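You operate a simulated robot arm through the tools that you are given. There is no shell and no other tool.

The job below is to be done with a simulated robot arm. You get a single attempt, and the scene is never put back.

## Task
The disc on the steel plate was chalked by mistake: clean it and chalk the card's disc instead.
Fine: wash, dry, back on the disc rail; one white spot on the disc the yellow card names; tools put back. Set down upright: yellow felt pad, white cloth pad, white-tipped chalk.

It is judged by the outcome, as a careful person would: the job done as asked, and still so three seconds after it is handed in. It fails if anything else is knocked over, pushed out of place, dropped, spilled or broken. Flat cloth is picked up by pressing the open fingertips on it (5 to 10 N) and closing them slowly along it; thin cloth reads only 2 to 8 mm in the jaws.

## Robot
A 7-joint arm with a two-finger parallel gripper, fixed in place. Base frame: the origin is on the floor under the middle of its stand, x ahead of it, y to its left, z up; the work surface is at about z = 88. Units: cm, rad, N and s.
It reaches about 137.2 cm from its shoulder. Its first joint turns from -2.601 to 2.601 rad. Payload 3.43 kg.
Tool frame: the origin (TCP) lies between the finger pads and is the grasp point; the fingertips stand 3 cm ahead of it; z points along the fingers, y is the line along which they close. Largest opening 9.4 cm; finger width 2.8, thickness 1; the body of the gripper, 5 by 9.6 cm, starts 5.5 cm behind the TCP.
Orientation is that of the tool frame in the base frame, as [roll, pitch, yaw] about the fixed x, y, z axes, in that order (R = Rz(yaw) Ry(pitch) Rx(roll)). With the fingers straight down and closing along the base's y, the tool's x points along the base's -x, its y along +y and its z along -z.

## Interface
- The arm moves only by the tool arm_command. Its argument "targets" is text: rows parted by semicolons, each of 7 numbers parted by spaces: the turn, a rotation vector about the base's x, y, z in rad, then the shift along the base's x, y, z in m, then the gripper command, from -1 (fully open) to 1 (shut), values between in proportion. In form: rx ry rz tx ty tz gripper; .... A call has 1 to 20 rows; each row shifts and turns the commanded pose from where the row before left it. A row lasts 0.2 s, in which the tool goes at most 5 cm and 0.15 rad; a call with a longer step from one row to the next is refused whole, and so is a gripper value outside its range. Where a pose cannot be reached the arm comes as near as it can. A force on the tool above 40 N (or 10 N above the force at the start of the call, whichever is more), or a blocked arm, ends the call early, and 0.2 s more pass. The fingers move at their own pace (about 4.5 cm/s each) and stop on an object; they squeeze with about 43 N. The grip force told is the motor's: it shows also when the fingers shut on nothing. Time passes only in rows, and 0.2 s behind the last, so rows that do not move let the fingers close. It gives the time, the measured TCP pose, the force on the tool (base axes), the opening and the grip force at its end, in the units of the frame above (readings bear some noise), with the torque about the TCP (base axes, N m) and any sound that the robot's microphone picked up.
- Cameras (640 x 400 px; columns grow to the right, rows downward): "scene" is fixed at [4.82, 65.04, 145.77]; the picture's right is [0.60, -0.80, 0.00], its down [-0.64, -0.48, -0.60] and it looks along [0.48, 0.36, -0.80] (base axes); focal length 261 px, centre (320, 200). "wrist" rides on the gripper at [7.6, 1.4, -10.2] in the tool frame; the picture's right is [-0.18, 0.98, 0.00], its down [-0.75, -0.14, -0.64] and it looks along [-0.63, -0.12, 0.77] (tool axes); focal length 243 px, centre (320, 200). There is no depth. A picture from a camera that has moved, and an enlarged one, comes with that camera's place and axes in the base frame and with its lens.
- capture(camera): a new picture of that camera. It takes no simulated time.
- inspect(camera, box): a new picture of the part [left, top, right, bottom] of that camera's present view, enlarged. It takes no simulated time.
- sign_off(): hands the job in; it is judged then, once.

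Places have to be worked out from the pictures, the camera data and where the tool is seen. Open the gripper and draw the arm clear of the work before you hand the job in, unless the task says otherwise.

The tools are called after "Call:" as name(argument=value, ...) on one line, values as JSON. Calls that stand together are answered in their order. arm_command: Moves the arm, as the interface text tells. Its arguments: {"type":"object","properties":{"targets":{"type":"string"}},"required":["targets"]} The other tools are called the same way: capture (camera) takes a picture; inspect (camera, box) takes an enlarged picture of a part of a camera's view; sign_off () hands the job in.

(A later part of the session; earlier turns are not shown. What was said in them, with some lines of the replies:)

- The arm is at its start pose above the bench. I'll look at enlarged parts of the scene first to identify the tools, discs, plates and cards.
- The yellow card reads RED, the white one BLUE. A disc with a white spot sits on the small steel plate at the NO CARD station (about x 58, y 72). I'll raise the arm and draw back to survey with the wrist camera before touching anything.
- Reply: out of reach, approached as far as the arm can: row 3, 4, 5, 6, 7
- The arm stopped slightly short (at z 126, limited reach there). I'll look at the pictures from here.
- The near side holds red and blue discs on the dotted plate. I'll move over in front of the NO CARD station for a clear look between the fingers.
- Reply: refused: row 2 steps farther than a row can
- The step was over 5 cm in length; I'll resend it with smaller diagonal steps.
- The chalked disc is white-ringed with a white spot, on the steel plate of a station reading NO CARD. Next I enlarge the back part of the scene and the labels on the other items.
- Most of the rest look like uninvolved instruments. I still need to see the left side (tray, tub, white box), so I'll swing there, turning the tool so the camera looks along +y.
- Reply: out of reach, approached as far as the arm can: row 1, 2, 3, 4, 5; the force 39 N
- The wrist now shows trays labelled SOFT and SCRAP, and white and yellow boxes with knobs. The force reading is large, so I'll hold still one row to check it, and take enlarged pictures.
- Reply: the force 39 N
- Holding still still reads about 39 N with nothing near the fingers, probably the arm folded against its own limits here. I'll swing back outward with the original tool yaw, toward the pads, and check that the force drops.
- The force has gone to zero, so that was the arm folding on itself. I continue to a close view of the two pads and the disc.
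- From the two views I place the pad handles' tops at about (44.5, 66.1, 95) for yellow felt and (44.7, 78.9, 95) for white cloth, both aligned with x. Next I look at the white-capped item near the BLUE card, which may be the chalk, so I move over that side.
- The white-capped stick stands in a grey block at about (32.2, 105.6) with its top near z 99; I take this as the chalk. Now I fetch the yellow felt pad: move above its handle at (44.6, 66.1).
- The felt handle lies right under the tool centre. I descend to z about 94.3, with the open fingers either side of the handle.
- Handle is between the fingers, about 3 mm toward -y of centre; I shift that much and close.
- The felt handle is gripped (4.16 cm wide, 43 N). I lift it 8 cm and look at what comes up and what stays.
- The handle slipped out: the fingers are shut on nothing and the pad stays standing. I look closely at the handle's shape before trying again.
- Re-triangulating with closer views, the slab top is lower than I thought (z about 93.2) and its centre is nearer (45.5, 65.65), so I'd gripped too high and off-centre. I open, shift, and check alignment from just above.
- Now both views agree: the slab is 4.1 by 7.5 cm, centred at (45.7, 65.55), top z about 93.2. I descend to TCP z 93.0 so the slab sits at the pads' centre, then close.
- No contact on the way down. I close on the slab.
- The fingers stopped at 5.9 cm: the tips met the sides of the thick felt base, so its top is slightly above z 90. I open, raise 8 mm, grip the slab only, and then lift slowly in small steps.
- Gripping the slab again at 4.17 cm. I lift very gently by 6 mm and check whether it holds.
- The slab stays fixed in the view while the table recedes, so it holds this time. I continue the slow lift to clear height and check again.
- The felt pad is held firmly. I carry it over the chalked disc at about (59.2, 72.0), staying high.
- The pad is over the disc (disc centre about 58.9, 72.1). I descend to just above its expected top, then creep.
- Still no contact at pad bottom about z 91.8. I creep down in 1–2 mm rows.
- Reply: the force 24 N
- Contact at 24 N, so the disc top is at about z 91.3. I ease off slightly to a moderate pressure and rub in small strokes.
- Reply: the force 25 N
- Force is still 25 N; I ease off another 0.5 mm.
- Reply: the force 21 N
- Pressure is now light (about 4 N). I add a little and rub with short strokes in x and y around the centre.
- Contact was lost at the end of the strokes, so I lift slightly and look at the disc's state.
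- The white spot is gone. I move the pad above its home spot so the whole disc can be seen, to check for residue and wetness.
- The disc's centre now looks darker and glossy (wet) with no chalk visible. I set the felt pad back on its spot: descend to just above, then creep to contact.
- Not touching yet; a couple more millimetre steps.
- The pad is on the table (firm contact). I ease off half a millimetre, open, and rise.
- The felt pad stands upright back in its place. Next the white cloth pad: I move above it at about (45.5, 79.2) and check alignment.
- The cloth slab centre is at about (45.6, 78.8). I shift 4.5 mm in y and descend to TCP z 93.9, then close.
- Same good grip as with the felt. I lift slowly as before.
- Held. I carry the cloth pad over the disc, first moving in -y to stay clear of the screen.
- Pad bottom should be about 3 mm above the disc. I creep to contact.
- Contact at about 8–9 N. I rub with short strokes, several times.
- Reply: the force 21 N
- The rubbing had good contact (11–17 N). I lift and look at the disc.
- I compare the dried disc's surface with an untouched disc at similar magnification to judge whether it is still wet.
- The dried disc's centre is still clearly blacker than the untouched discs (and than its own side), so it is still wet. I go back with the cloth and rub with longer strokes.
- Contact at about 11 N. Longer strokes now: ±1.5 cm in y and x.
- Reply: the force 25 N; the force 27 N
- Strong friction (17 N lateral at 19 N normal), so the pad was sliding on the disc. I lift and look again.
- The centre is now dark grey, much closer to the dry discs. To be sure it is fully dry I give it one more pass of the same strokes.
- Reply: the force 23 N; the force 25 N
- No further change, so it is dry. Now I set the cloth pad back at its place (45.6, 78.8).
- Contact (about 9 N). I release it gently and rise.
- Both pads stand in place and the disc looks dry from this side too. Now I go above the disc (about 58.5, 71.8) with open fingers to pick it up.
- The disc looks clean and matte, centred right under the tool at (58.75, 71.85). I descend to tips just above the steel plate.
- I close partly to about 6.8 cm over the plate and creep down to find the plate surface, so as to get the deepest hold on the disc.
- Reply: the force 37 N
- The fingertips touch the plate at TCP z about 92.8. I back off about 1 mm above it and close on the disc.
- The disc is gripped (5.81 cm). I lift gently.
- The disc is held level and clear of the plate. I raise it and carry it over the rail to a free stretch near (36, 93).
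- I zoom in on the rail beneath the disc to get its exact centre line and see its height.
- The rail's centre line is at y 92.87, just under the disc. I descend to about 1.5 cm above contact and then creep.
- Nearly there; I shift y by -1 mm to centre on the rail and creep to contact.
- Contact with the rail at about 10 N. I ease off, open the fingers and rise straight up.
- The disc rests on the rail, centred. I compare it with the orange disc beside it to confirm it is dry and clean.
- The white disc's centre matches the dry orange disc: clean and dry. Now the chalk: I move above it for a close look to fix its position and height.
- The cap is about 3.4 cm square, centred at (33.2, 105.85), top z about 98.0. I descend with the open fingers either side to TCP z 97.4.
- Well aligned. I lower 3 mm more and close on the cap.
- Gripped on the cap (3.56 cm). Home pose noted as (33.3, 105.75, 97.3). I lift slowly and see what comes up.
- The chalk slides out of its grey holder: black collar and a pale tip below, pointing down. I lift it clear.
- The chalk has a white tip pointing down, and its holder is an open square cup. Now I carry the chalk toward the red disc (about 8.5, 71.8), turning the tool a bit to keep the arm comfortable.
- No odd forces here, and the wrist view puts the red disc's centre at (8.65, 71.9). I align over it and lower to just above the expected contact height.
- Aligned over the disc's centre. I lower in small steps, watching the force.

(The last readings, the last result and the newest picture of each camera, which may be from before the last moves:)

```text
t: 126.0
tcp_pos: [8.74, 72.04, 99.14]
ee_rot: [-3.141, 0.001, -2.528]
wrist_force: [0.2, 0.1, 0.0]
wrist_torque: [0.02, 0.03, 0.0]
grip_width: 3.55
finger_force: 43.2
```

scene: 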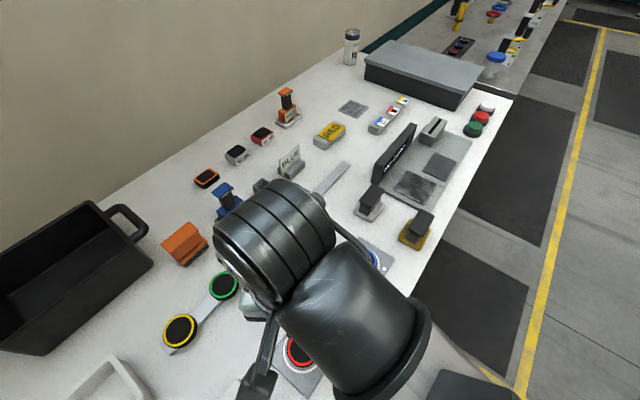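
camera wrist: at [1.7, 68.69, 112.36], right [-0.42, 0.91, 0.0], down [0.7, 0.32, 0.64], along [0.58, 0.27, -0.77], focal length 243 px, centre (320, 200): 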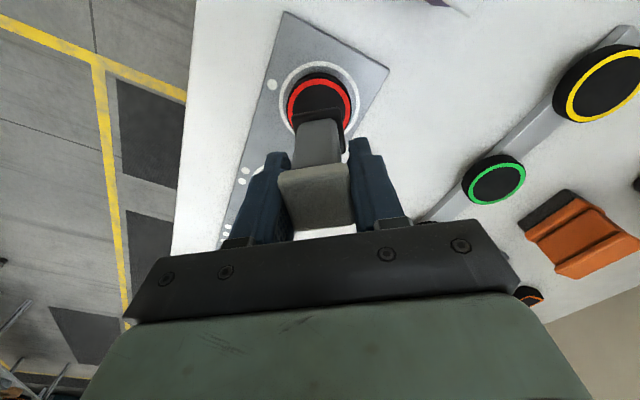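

No contact yet at z 99.1. I continue in 1 mm steps.

Call:
arm_command(targets="0 0 0 0 0 -0.001 1; 0 0 0 0 0 -0.001 1; 0 0 0 0 0 0 1")

Call:
arm_command(targets="0 0 0 0 0 -0.001 1; 0 0 0 0 0 -0.001 1; 0 0 0 0 0 0 1")

Call:
arm_command(targets="0 0 0 0 0 -0.001 1; 0 0 0 0 0 0 1")

Call:
inspect(camera="wrist", box=[240, 40, 400, 240])

```text
t: 126.8
tcp_pos: [8.69, 72.08, 98.94]
ee_rot: [-3.141, 0.0, -2.525]
wrist_force: [1.2, 0.0, -1.1]
wrist_torque: [0.01, 0.0, -0.04]
grip_width: 3.55
finger_force: 42.8
```

```text
t: 127.6
tcp_pos: [8.82, 72.02, 98.7]
ee_rot: [-3.142, 0.001, -2.526]
wrist_force: [-0.4, 0.4, 9.9]
wrist_torque: [-0.02, 0.11, 0.02]
grip_width: 3.55
finger_force: 43.5
```

```text
t: 128.2
tcp_pos: [8.72, 71.92, 98.53]
ee_rot: [3.141, 0.001, -2.526]
wrist_force: [-0.5, -0.1, 23.6]
wrist_torque: [-0.01, 0.12, 0.02]
grip_width: 3.54
finger_force: 43.1
```

```text
2.00 times, centred on (320, 140) of wrist
camera zoom: at [1.77, 68.73, 108.97], right [-0.42, 0.91, 0.0], down [0.7, 0.32, 0.64], along [0.58, 0.27, -0.77], focal length 485 px, centre (320, 320)
```

zoom: 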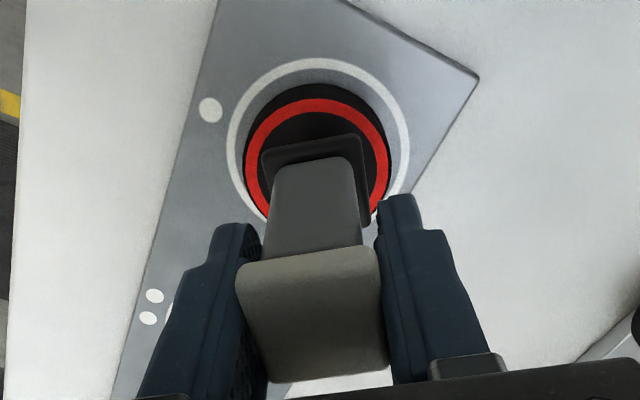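

Firm contact (24 N) made. I lift straight up and look at the red disc.

Call:
arm_command(targets="0 0 0 0 0 0.003 1; 0 0 0 0 0 0.01 1; 0 0 0 0 0 0.03 1; 0 0 0 0 0 0.04 1; 0 0 0 0 0 0.03 1; 0 0 0 0 0 0 1")

Call:
capture(camera="wrist")

Call:
inspect(camera="wrist", box=[250, 10, 390, 130])

```text
t: 129.6
tcp_pos: [8.74, 72.03, 109.99]
ee_rot: [-3.142, 0.0, -2.525]
wrist_force: [0.3, -0.6, -0.6]
wrist_torque: [0.02, -0.01, -0.03]
grip_width: 3.54
finger_force: 43.4
```

```text
taken
camera wrist: at [1.66, 68.73, 120.21], right [-0.42, 0.91, 0.0], down [0.7, 0.32, 0.64], along [0.58, 0.27, -0.77], focal length 243 px, centre (320, 200)
```

wrist: 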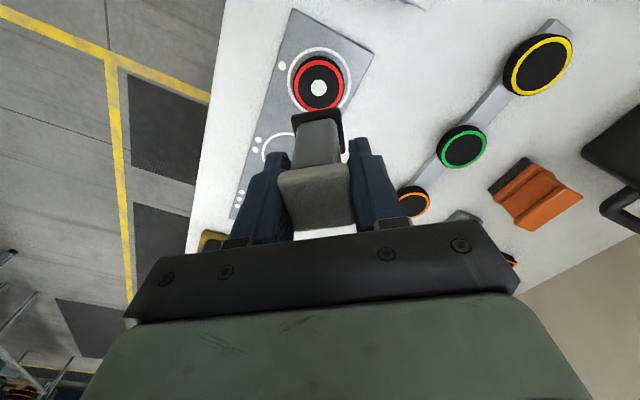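

```text
3.33 times, centred on (320, 70) of wrist
camera zoom: at [1.66, 68.73, 120.21], right [-0.42, 0.91, 0.0], down [0.7, 0.32, 0.64], along [0.58, 0.27, -0.77], focal length 809 px, centre (320, 633)
```

zoom: 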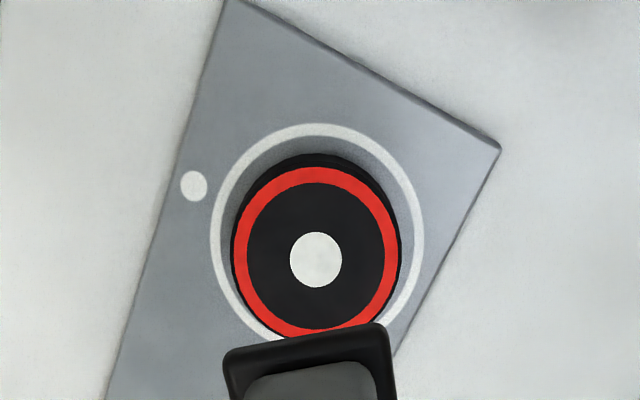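

One neat white spot sits in the centre of the red disc, and the disc has not moved. I carry the chalk back over its holder, undoing the turn.

Call:
arm_command(targets="0 0 -0.05 0.02 0.02 0 1; 0 0 -0.055 0.0205 0.03 0 1; 0 0 -0.055 0.0205 0.03 0 1; 0 0 -0.055 0.0205 0.03 0 1; 0 0 -0.055 0.0205 0.03 0 1; 0 0 -0.055 0.0205 0.03 0 1; 0 0 -0.055 0.0205 0.03 0 1; 0 0 -0.055 0.0205 0.03 0 1; 0 0 -0.055 0.0205 0.03 0 1; 0 0 -0.055 0.0205 0.03 0 1; 0 0 -0.05 0.0205 0.03 0 1; 0 0 -0.02 0.0203 0.0178 0 1; 0 0 0 0 0 0 1")

Call:
inspect(camera="wrist", box=[240, 30, 400, 230])

Call:
capture(camera="scene")

```text
t: 132.4
tcp_pos: [33.28, 105.76, 109.81]
ee_rot: [3.14, 0.002, -3.141]
wrist_force: [0.1, 0.5, -0.2]
wrist_torque: [0.02, 0.02, 0.01]
grip_width: 3.55
finger_force: 43.6
```

```text
2.00 times, centred on (320, 130) of wrist
camera zoom: at [25.72, 107.15, 120.2], right [0.18, 0.98, 0.0], down [0.75, -0.14, 0.64], along [0.63, -0.12, -0.77], focal length 485 px, centre (320, 340)
```

zoom: 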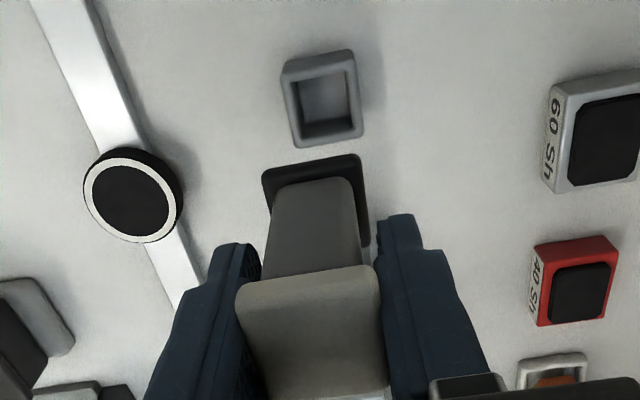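

```text
taken
```

scene: 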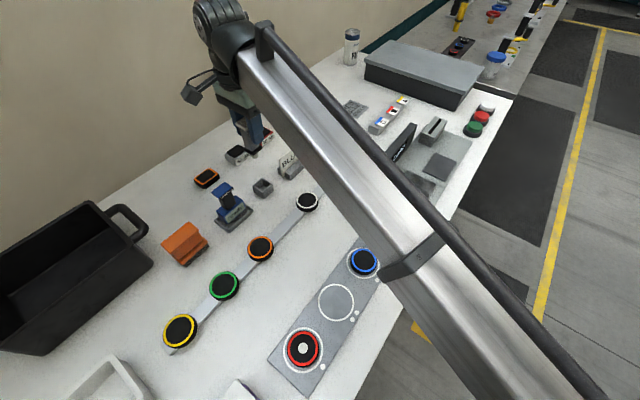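

The view matches the moment it was lifted out, so it's aligned with the cup. I descend to just above the rim and check.

Call:
arm_command(targets="0 0 0 0 0 -0.04 1; 0 0 0 0 0 -0.03 1; 0 0 0 0 0 -0.02 1; 0 0 0 0 0 -0.005 1; 0 0 0 0 0 0 1")

Call:
inspect(camera="wrist", box=[240, 30, 400, 230])

Call:
inspect(camera="scene", box=[220, 130, 310, 220])

```text
t: 133.6
tcp_pos: [33.21, 105.76, 100.39]
ee_rot: [-3.141, -0.001, -3.141]
wrist_force: [-0.5, 0.0, -1.3]
wrist_torque: [-0.02, -0.03, 0.03]
grip_width: 3.53
finger_force: 43.1
```

```text
2.00 times, centred on (320, 130) of wrist
camera zoom: at [25.69, 107.16, 110.66], right [0.18, 0.98, 0.0], down [0.75, -0.14, 0.64], along [0.63, -0.12, -0.77], focal length 485 px, centre (320, 340)
```

zoom: 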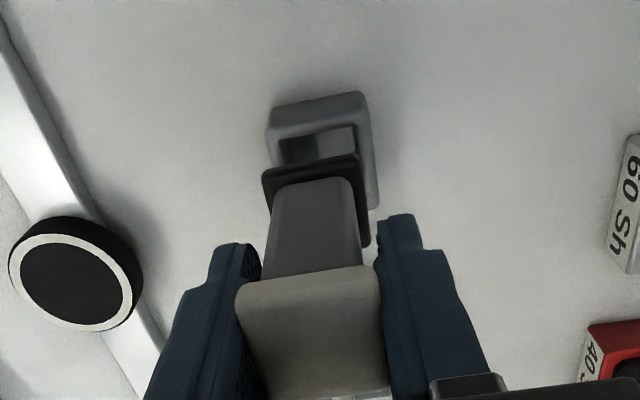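

```text
4.44 times, centred on (265, 175) of scene
camera zoom: at [4.82, 65.04, 145.77], right [0.6, -0.8, 0.0], down [-0.64, -0.48, -0.6], along [0.48, 0.36, -0.8], focal length 1161 px, centre (564, 311)
```

zoom: 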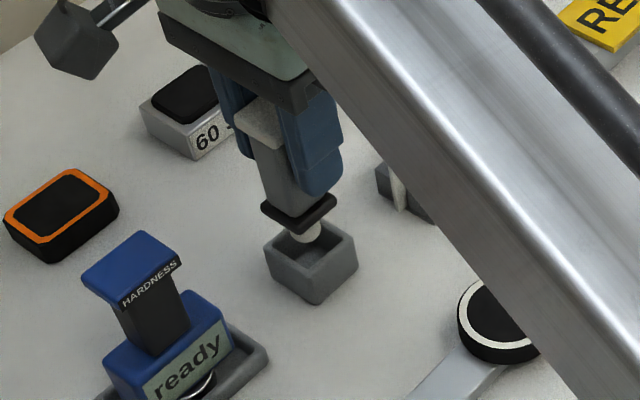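

The tip is right over the cup's opening. I lower it in gently.

Call:
arm_command(targets="0 0 0 0 0 -0.005 1; 0 0 0 0 0 -0.005 1; 0 0 0 0 0 -0.005 1; 0 0 0 0 0 -0.005 1; 0 0 0 0 0 0 1")

Call:
arm_command(targets="0 0 0 0 0 -0.003 1; 0 0 0 0 0 -0.002 1; 0 0 0 0 0 0 1")

Call:
inspect(camera="scene", box=[220, 130, 310, 220])

```text
t: 134.8
tcp_pos: [33.25, 105.66, 98.42]
ee_rot: [3.141, 0.0, -3.141]
wrist_force: [0.5, -0.9, -1.0]
wrist_torque: [0.03, -0.01, 0.03]
grip_width: 3.52
finger_force: 43.1
```

```text
t: 135.6
tcp_pos: [33.25, 105.85, 97.89]
ee_rot: [3.14, 0.0, 3.141]
wrist_force: [0.1, -0.1, -1.4]
wrist_torque: [-0.02, 0.01, 0.02]
grip_width: 3.53
finger_force: 43.2
```

```text
4.44 times, centred on (265, 175) of scene
camera zoom: at [4.82, 65.04, 145.77], right [0.6, -0.8, 0.0], down [-0.64, -0.48, -0.6], along [0.48, 0.36, -0.8], focal length 1161 px, centre (564, 311)
```

zoom: 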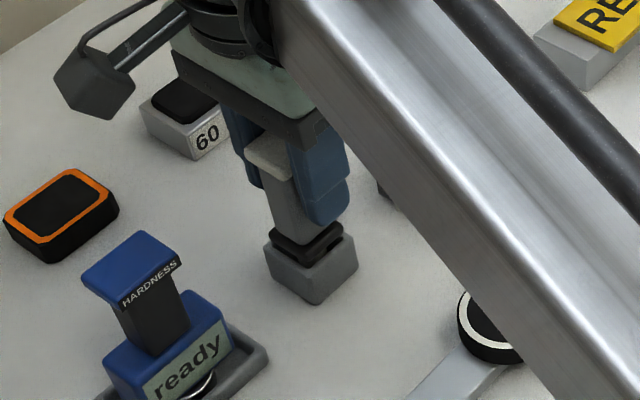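

The collar is almost on the rim. I creep the last millimetres until it rests.

Call:
arm_command(targets="0 0 0 0 0 -0.002 1; 0 0 0 0 0 -0.001 1; 0 0 0 0 0 0 1")

Call:
arm_command(targets="0 0 0 0 0 -0.001 1; 0 0 0 0 0 0 1")

Call:
arm_command(targets="0 0 0 0 0 -0.001 1; 0 0 0 0 0 0 1")

```text
t: 136.4
tcp_pos: [33.36, 105.82, 97.5]
ee_rot: [3.141, -0.002, -3.141]
wrist_force: [0.1, -0.2, 0.0]
wrist_torque: [-0.01, -0.01, -0.02]
grip_width: 3.56
finger_force: 43.0
```

```text
t: 137.0
tcp_pos: [33.32, 105.88, 97.49]
ee_rot: [3.14, 0.0, -3.141]
wrist_force: [-0.4, 0.9, -0.8]
wrist_torque: [-0.01, -0.01, -0.01]
grip_width: 3.56
finger_force: 42.5
```

```text
t: 137.6
tcp_pos: [33.28, 105.75, 97.35]
ee_rot: [3.141, 0.0, 3.141]
wrist_force: [0.3, -0.2, -1.3]
wrist_torque: [-0.02, -0.02, 0.03]
grip_width: 3.54
finger_force: 43.3
```

Call:
arm_command(targets="0 0 0 0 0 -0.001 1; 0 0 0 0 0 0 1")

Call:
arm_command(targets="0 0 0 0 0 -0.001 1; 0 0 0 0 0 0 1")

```text
t: 138.2
tcp_pos: [33.25, 105.73, 97.34]
ee_rot: [-3.141, 0.001, -3.14]
wrist_force: [0.3, -0.4, -0.7]
wrist_torque: [-0.01, -0.02, -0.02]
grip_width: 3.55
finger_force: 43.3
```

```text
t: 138.8
tcp_pos: [33.32, 105.79, 97.14]
ee_rot: [-3.14, 0.001, 3.14]
wrist_force: [-0.4, 0.2, -0.6]
wrist_torque: [-0.02, 0.01, 0.0]
grip_width: 3.57
finger_force: 43.0
```

Call:
arm_command(targets="0 0 0 0 0 -0.001 1; 0 0 0 0 0 0 1")

Call:
arm_command(targets="0 0 0 0 0 -0.001 1; 0 0 0 0 0 0 1")

Call:
inspect(camera="scene", box=[235, 150, 295, 210])

```text
t: 139.4
tcp_pos: [33.34, 105.81, 97.14]
ee_rot: [3.14, 0.0, -3.139]
wrist_force: [0.6, 0.9, 3.0]
wrist_torque: [-0.05, 0.01, -0.02]
grip_width: 3.57
finger_force: 42.7
```

```text
t: 140.0
tcp_pos: [33.36, 105.79, 97.13]
ee_rot: [3.139, -0.001, 3.141]
wrist_force: [-0.2, 2.0, 13.5]
wrist_torque: [-0.01, 0.03, -0.01]
grip_width: 3.53
finger_force: 43.3
```

```text
6.67 times, centred on (265, 180) of scene
camera zoom: at [4.82, 65.04, 145.77], right [0.6, -0.8, 0.0], down [-0.64, -0.48, -0.6], along [0.48, 0.36, -0.8], focal length 1742 px, centre (687, 333)
```

zoom: 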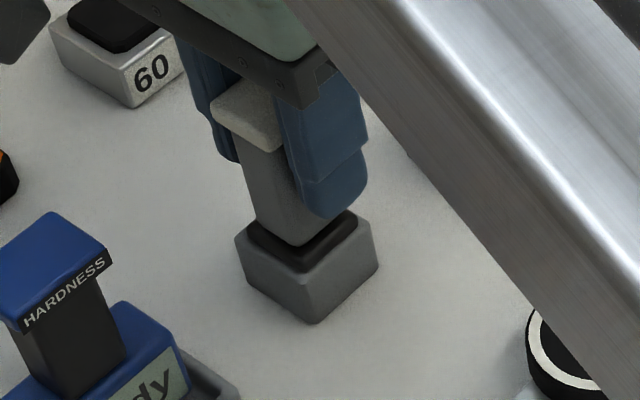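

The chalk is seated in its holder (13 N contact). I ease off, open the fingers and rise straight up.

Call:
arm_command(targets="0 0 0 0 0 0.0006 1; 0 0 0 0 0 0 0.15; 0 0 0 0 0 0 -0.1; 0 0 0 0 0 0 -0.6; 0 0 0 0 0 0 -1; 0 0 0 0 0 0 -1; 0 0 0 0 0 0 -1; 0 0 0 0 0 0.02 -1; 0 0 0 0 0 0.04 -1; 0 0 0 0 0 0.04 -1; 0 0 0 0 0 0.03 -1; 0 0 0 0 0 0 -1")

Call:
inspect(camera="scene", box=[220, 130, 310, 220])

Call:
inspect(camera="wrist", box=[220, 40, 440, 240])

```text
t: 142.6
tcp_pos: [33.2, 105.62, 110.06]
ee_rot: [-3.14, 0.0, -3.14]
wrist_force: [0.2, 0.1, 0.2]
wrist_torque: [-0.03, -0.04, 0.0]
grip_width: 9.41
finger_force: 0.0
```

```text
4.44 times, centred on (265, 175) of scene
camera zoom: at [4.82, 65.04, 145.77], right [0.6, -0.8, 0.0], down [-0.64, -0.48, -0.6], along [0.48, 0.36, -0.8], focal length 1161 px, centre (564, 311)
```

zoom: 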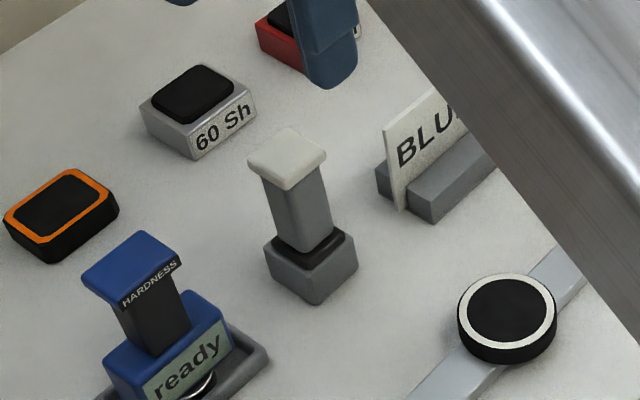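

```text
2.00 times, centred on (330, 140) of wrist
camera zoom: at [25.67, 107.06, 120.32], right [0.18, 0.98, 0.0], down [0.75, -0.14, 0.64], along [0.63, -0.12, -0.77], focal length 485 px, centre (300, 320)
```

zoom: 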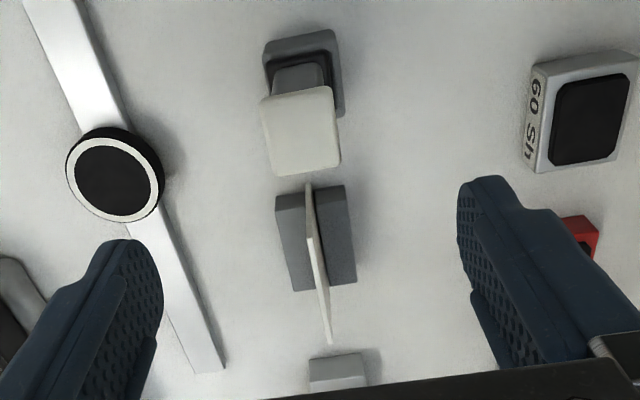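

The chalk stands in its holder exactly as before. I raise and withdraw the arm toward its starting pose, then check the whole bench.

Call:
arm_command(targets="0 0 0 0 0 0.04 -1; 0 0 0 0.015 -0.035 0.02 -1; 0 0 0 0.02 -0.04 0.01 -1; 0 0 0 0.02 -0.04 0 -1; 0 0 0 0.017 -0.04 0 -1; 0 0 0 0 0 0 -1")

Call:
capture(camera="scene")

Call:
inspect(camera="scene", box=[240, 220, 420, 400])

Call:
inspect(camera="scene", box=[330, 100, 480, 260])

Call:
capture(camera="wrist")

```text
t: 144.0
tcp_pos: [40.56, 90.29, 117.15]
ee_rot: [3.141, 0.002, 3.141]
wrist_force: [0.5, -1.1, 0.1]
wrist_torque: [-0.02, -0.01, 0.01]
grip_width: 9.41
finger_force: 0.1
```

```text
taken
```

scene: 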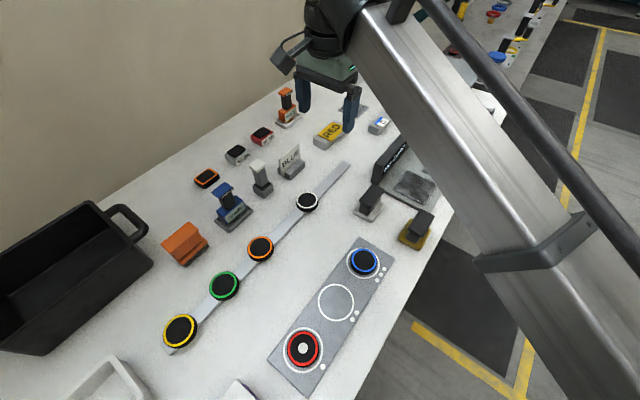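

```text
2.22 times, centred on (330, 310) of scene
camera zoom: at [4.82, 65.04, 145.77], right [0.6, -0.8, 0.0], down [-0.64, -0.48, -0.6], along [0.48, 0.36, -0.8], focal length 580 px, centre (298, -44)
```

zoom: 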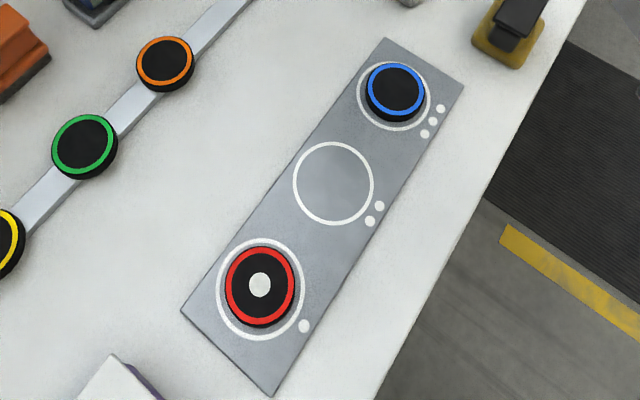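

```text
2.50 times, centred on (405, 180) of scene
camera zoom: at [4.82, 65.04, 145.77], right [0.6, -0.8, 0.0], down [-0.64, -0.48, -0.6], along [0.48, 0.36, -0.8], focal length 653 px, centre (108, 250)
```

zoom: 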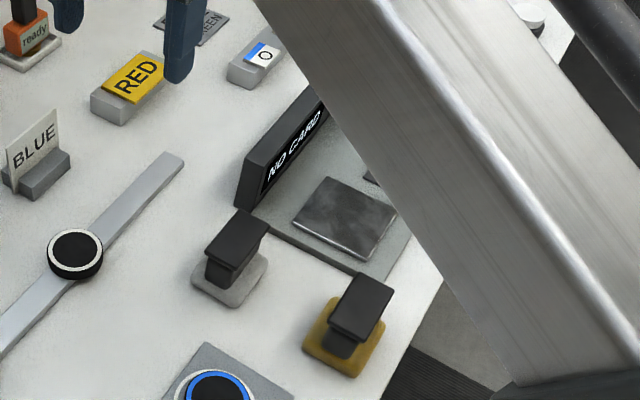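

```text
taken
camera wrist: at [32.98, 91.67, 127.44], right [0.18, 0.98, 0.0], down [0.75, -0.14, 0.64], along [0.63, -0.12, -0.77], focal length 243 px, centre (320, 200)
```

wrist: 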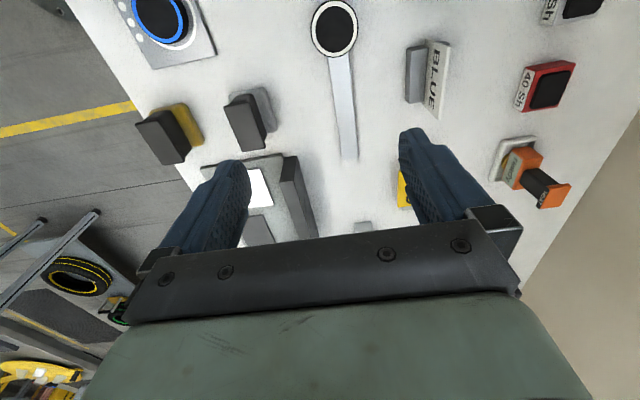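

Everything checks out: the white disc is clean, dry and on the rail. The red disc has one white spot, the two pads and the chalk stand upright in their places, and the arm is clear with the gripper open. I hand the job in.

Call:
sign_off()

```text
The job is handed in.
```

The wrongly chalked disc is clean and back on the rail, and the red disc, the one the yellow card names, now has one white spot. I have handed the job in; no verdict came back.

- **White disc:** I rubbed it with the yellow felt pad until the spot was gone, then dried it with the white cloth pad. The first pass with the cloth left it wet, so I repeated it until its surface matched the dry discs. It now sits centred on the rail, beyond the orange disc.
- **Red disc:** I chalked it once, in the centre, where it stood. It did not move.
- **Tools:** The felt pad and cloth pad are upright in their original places, and the chalk is back in its holder.

My first grip on the felt pad's handle slipped off as I lifted. The pad stayed upright and did not visibly move, and the second grip held. Nothing else on the bench looked disturbed in the last pictures. The arm is clear, with the gripper open.
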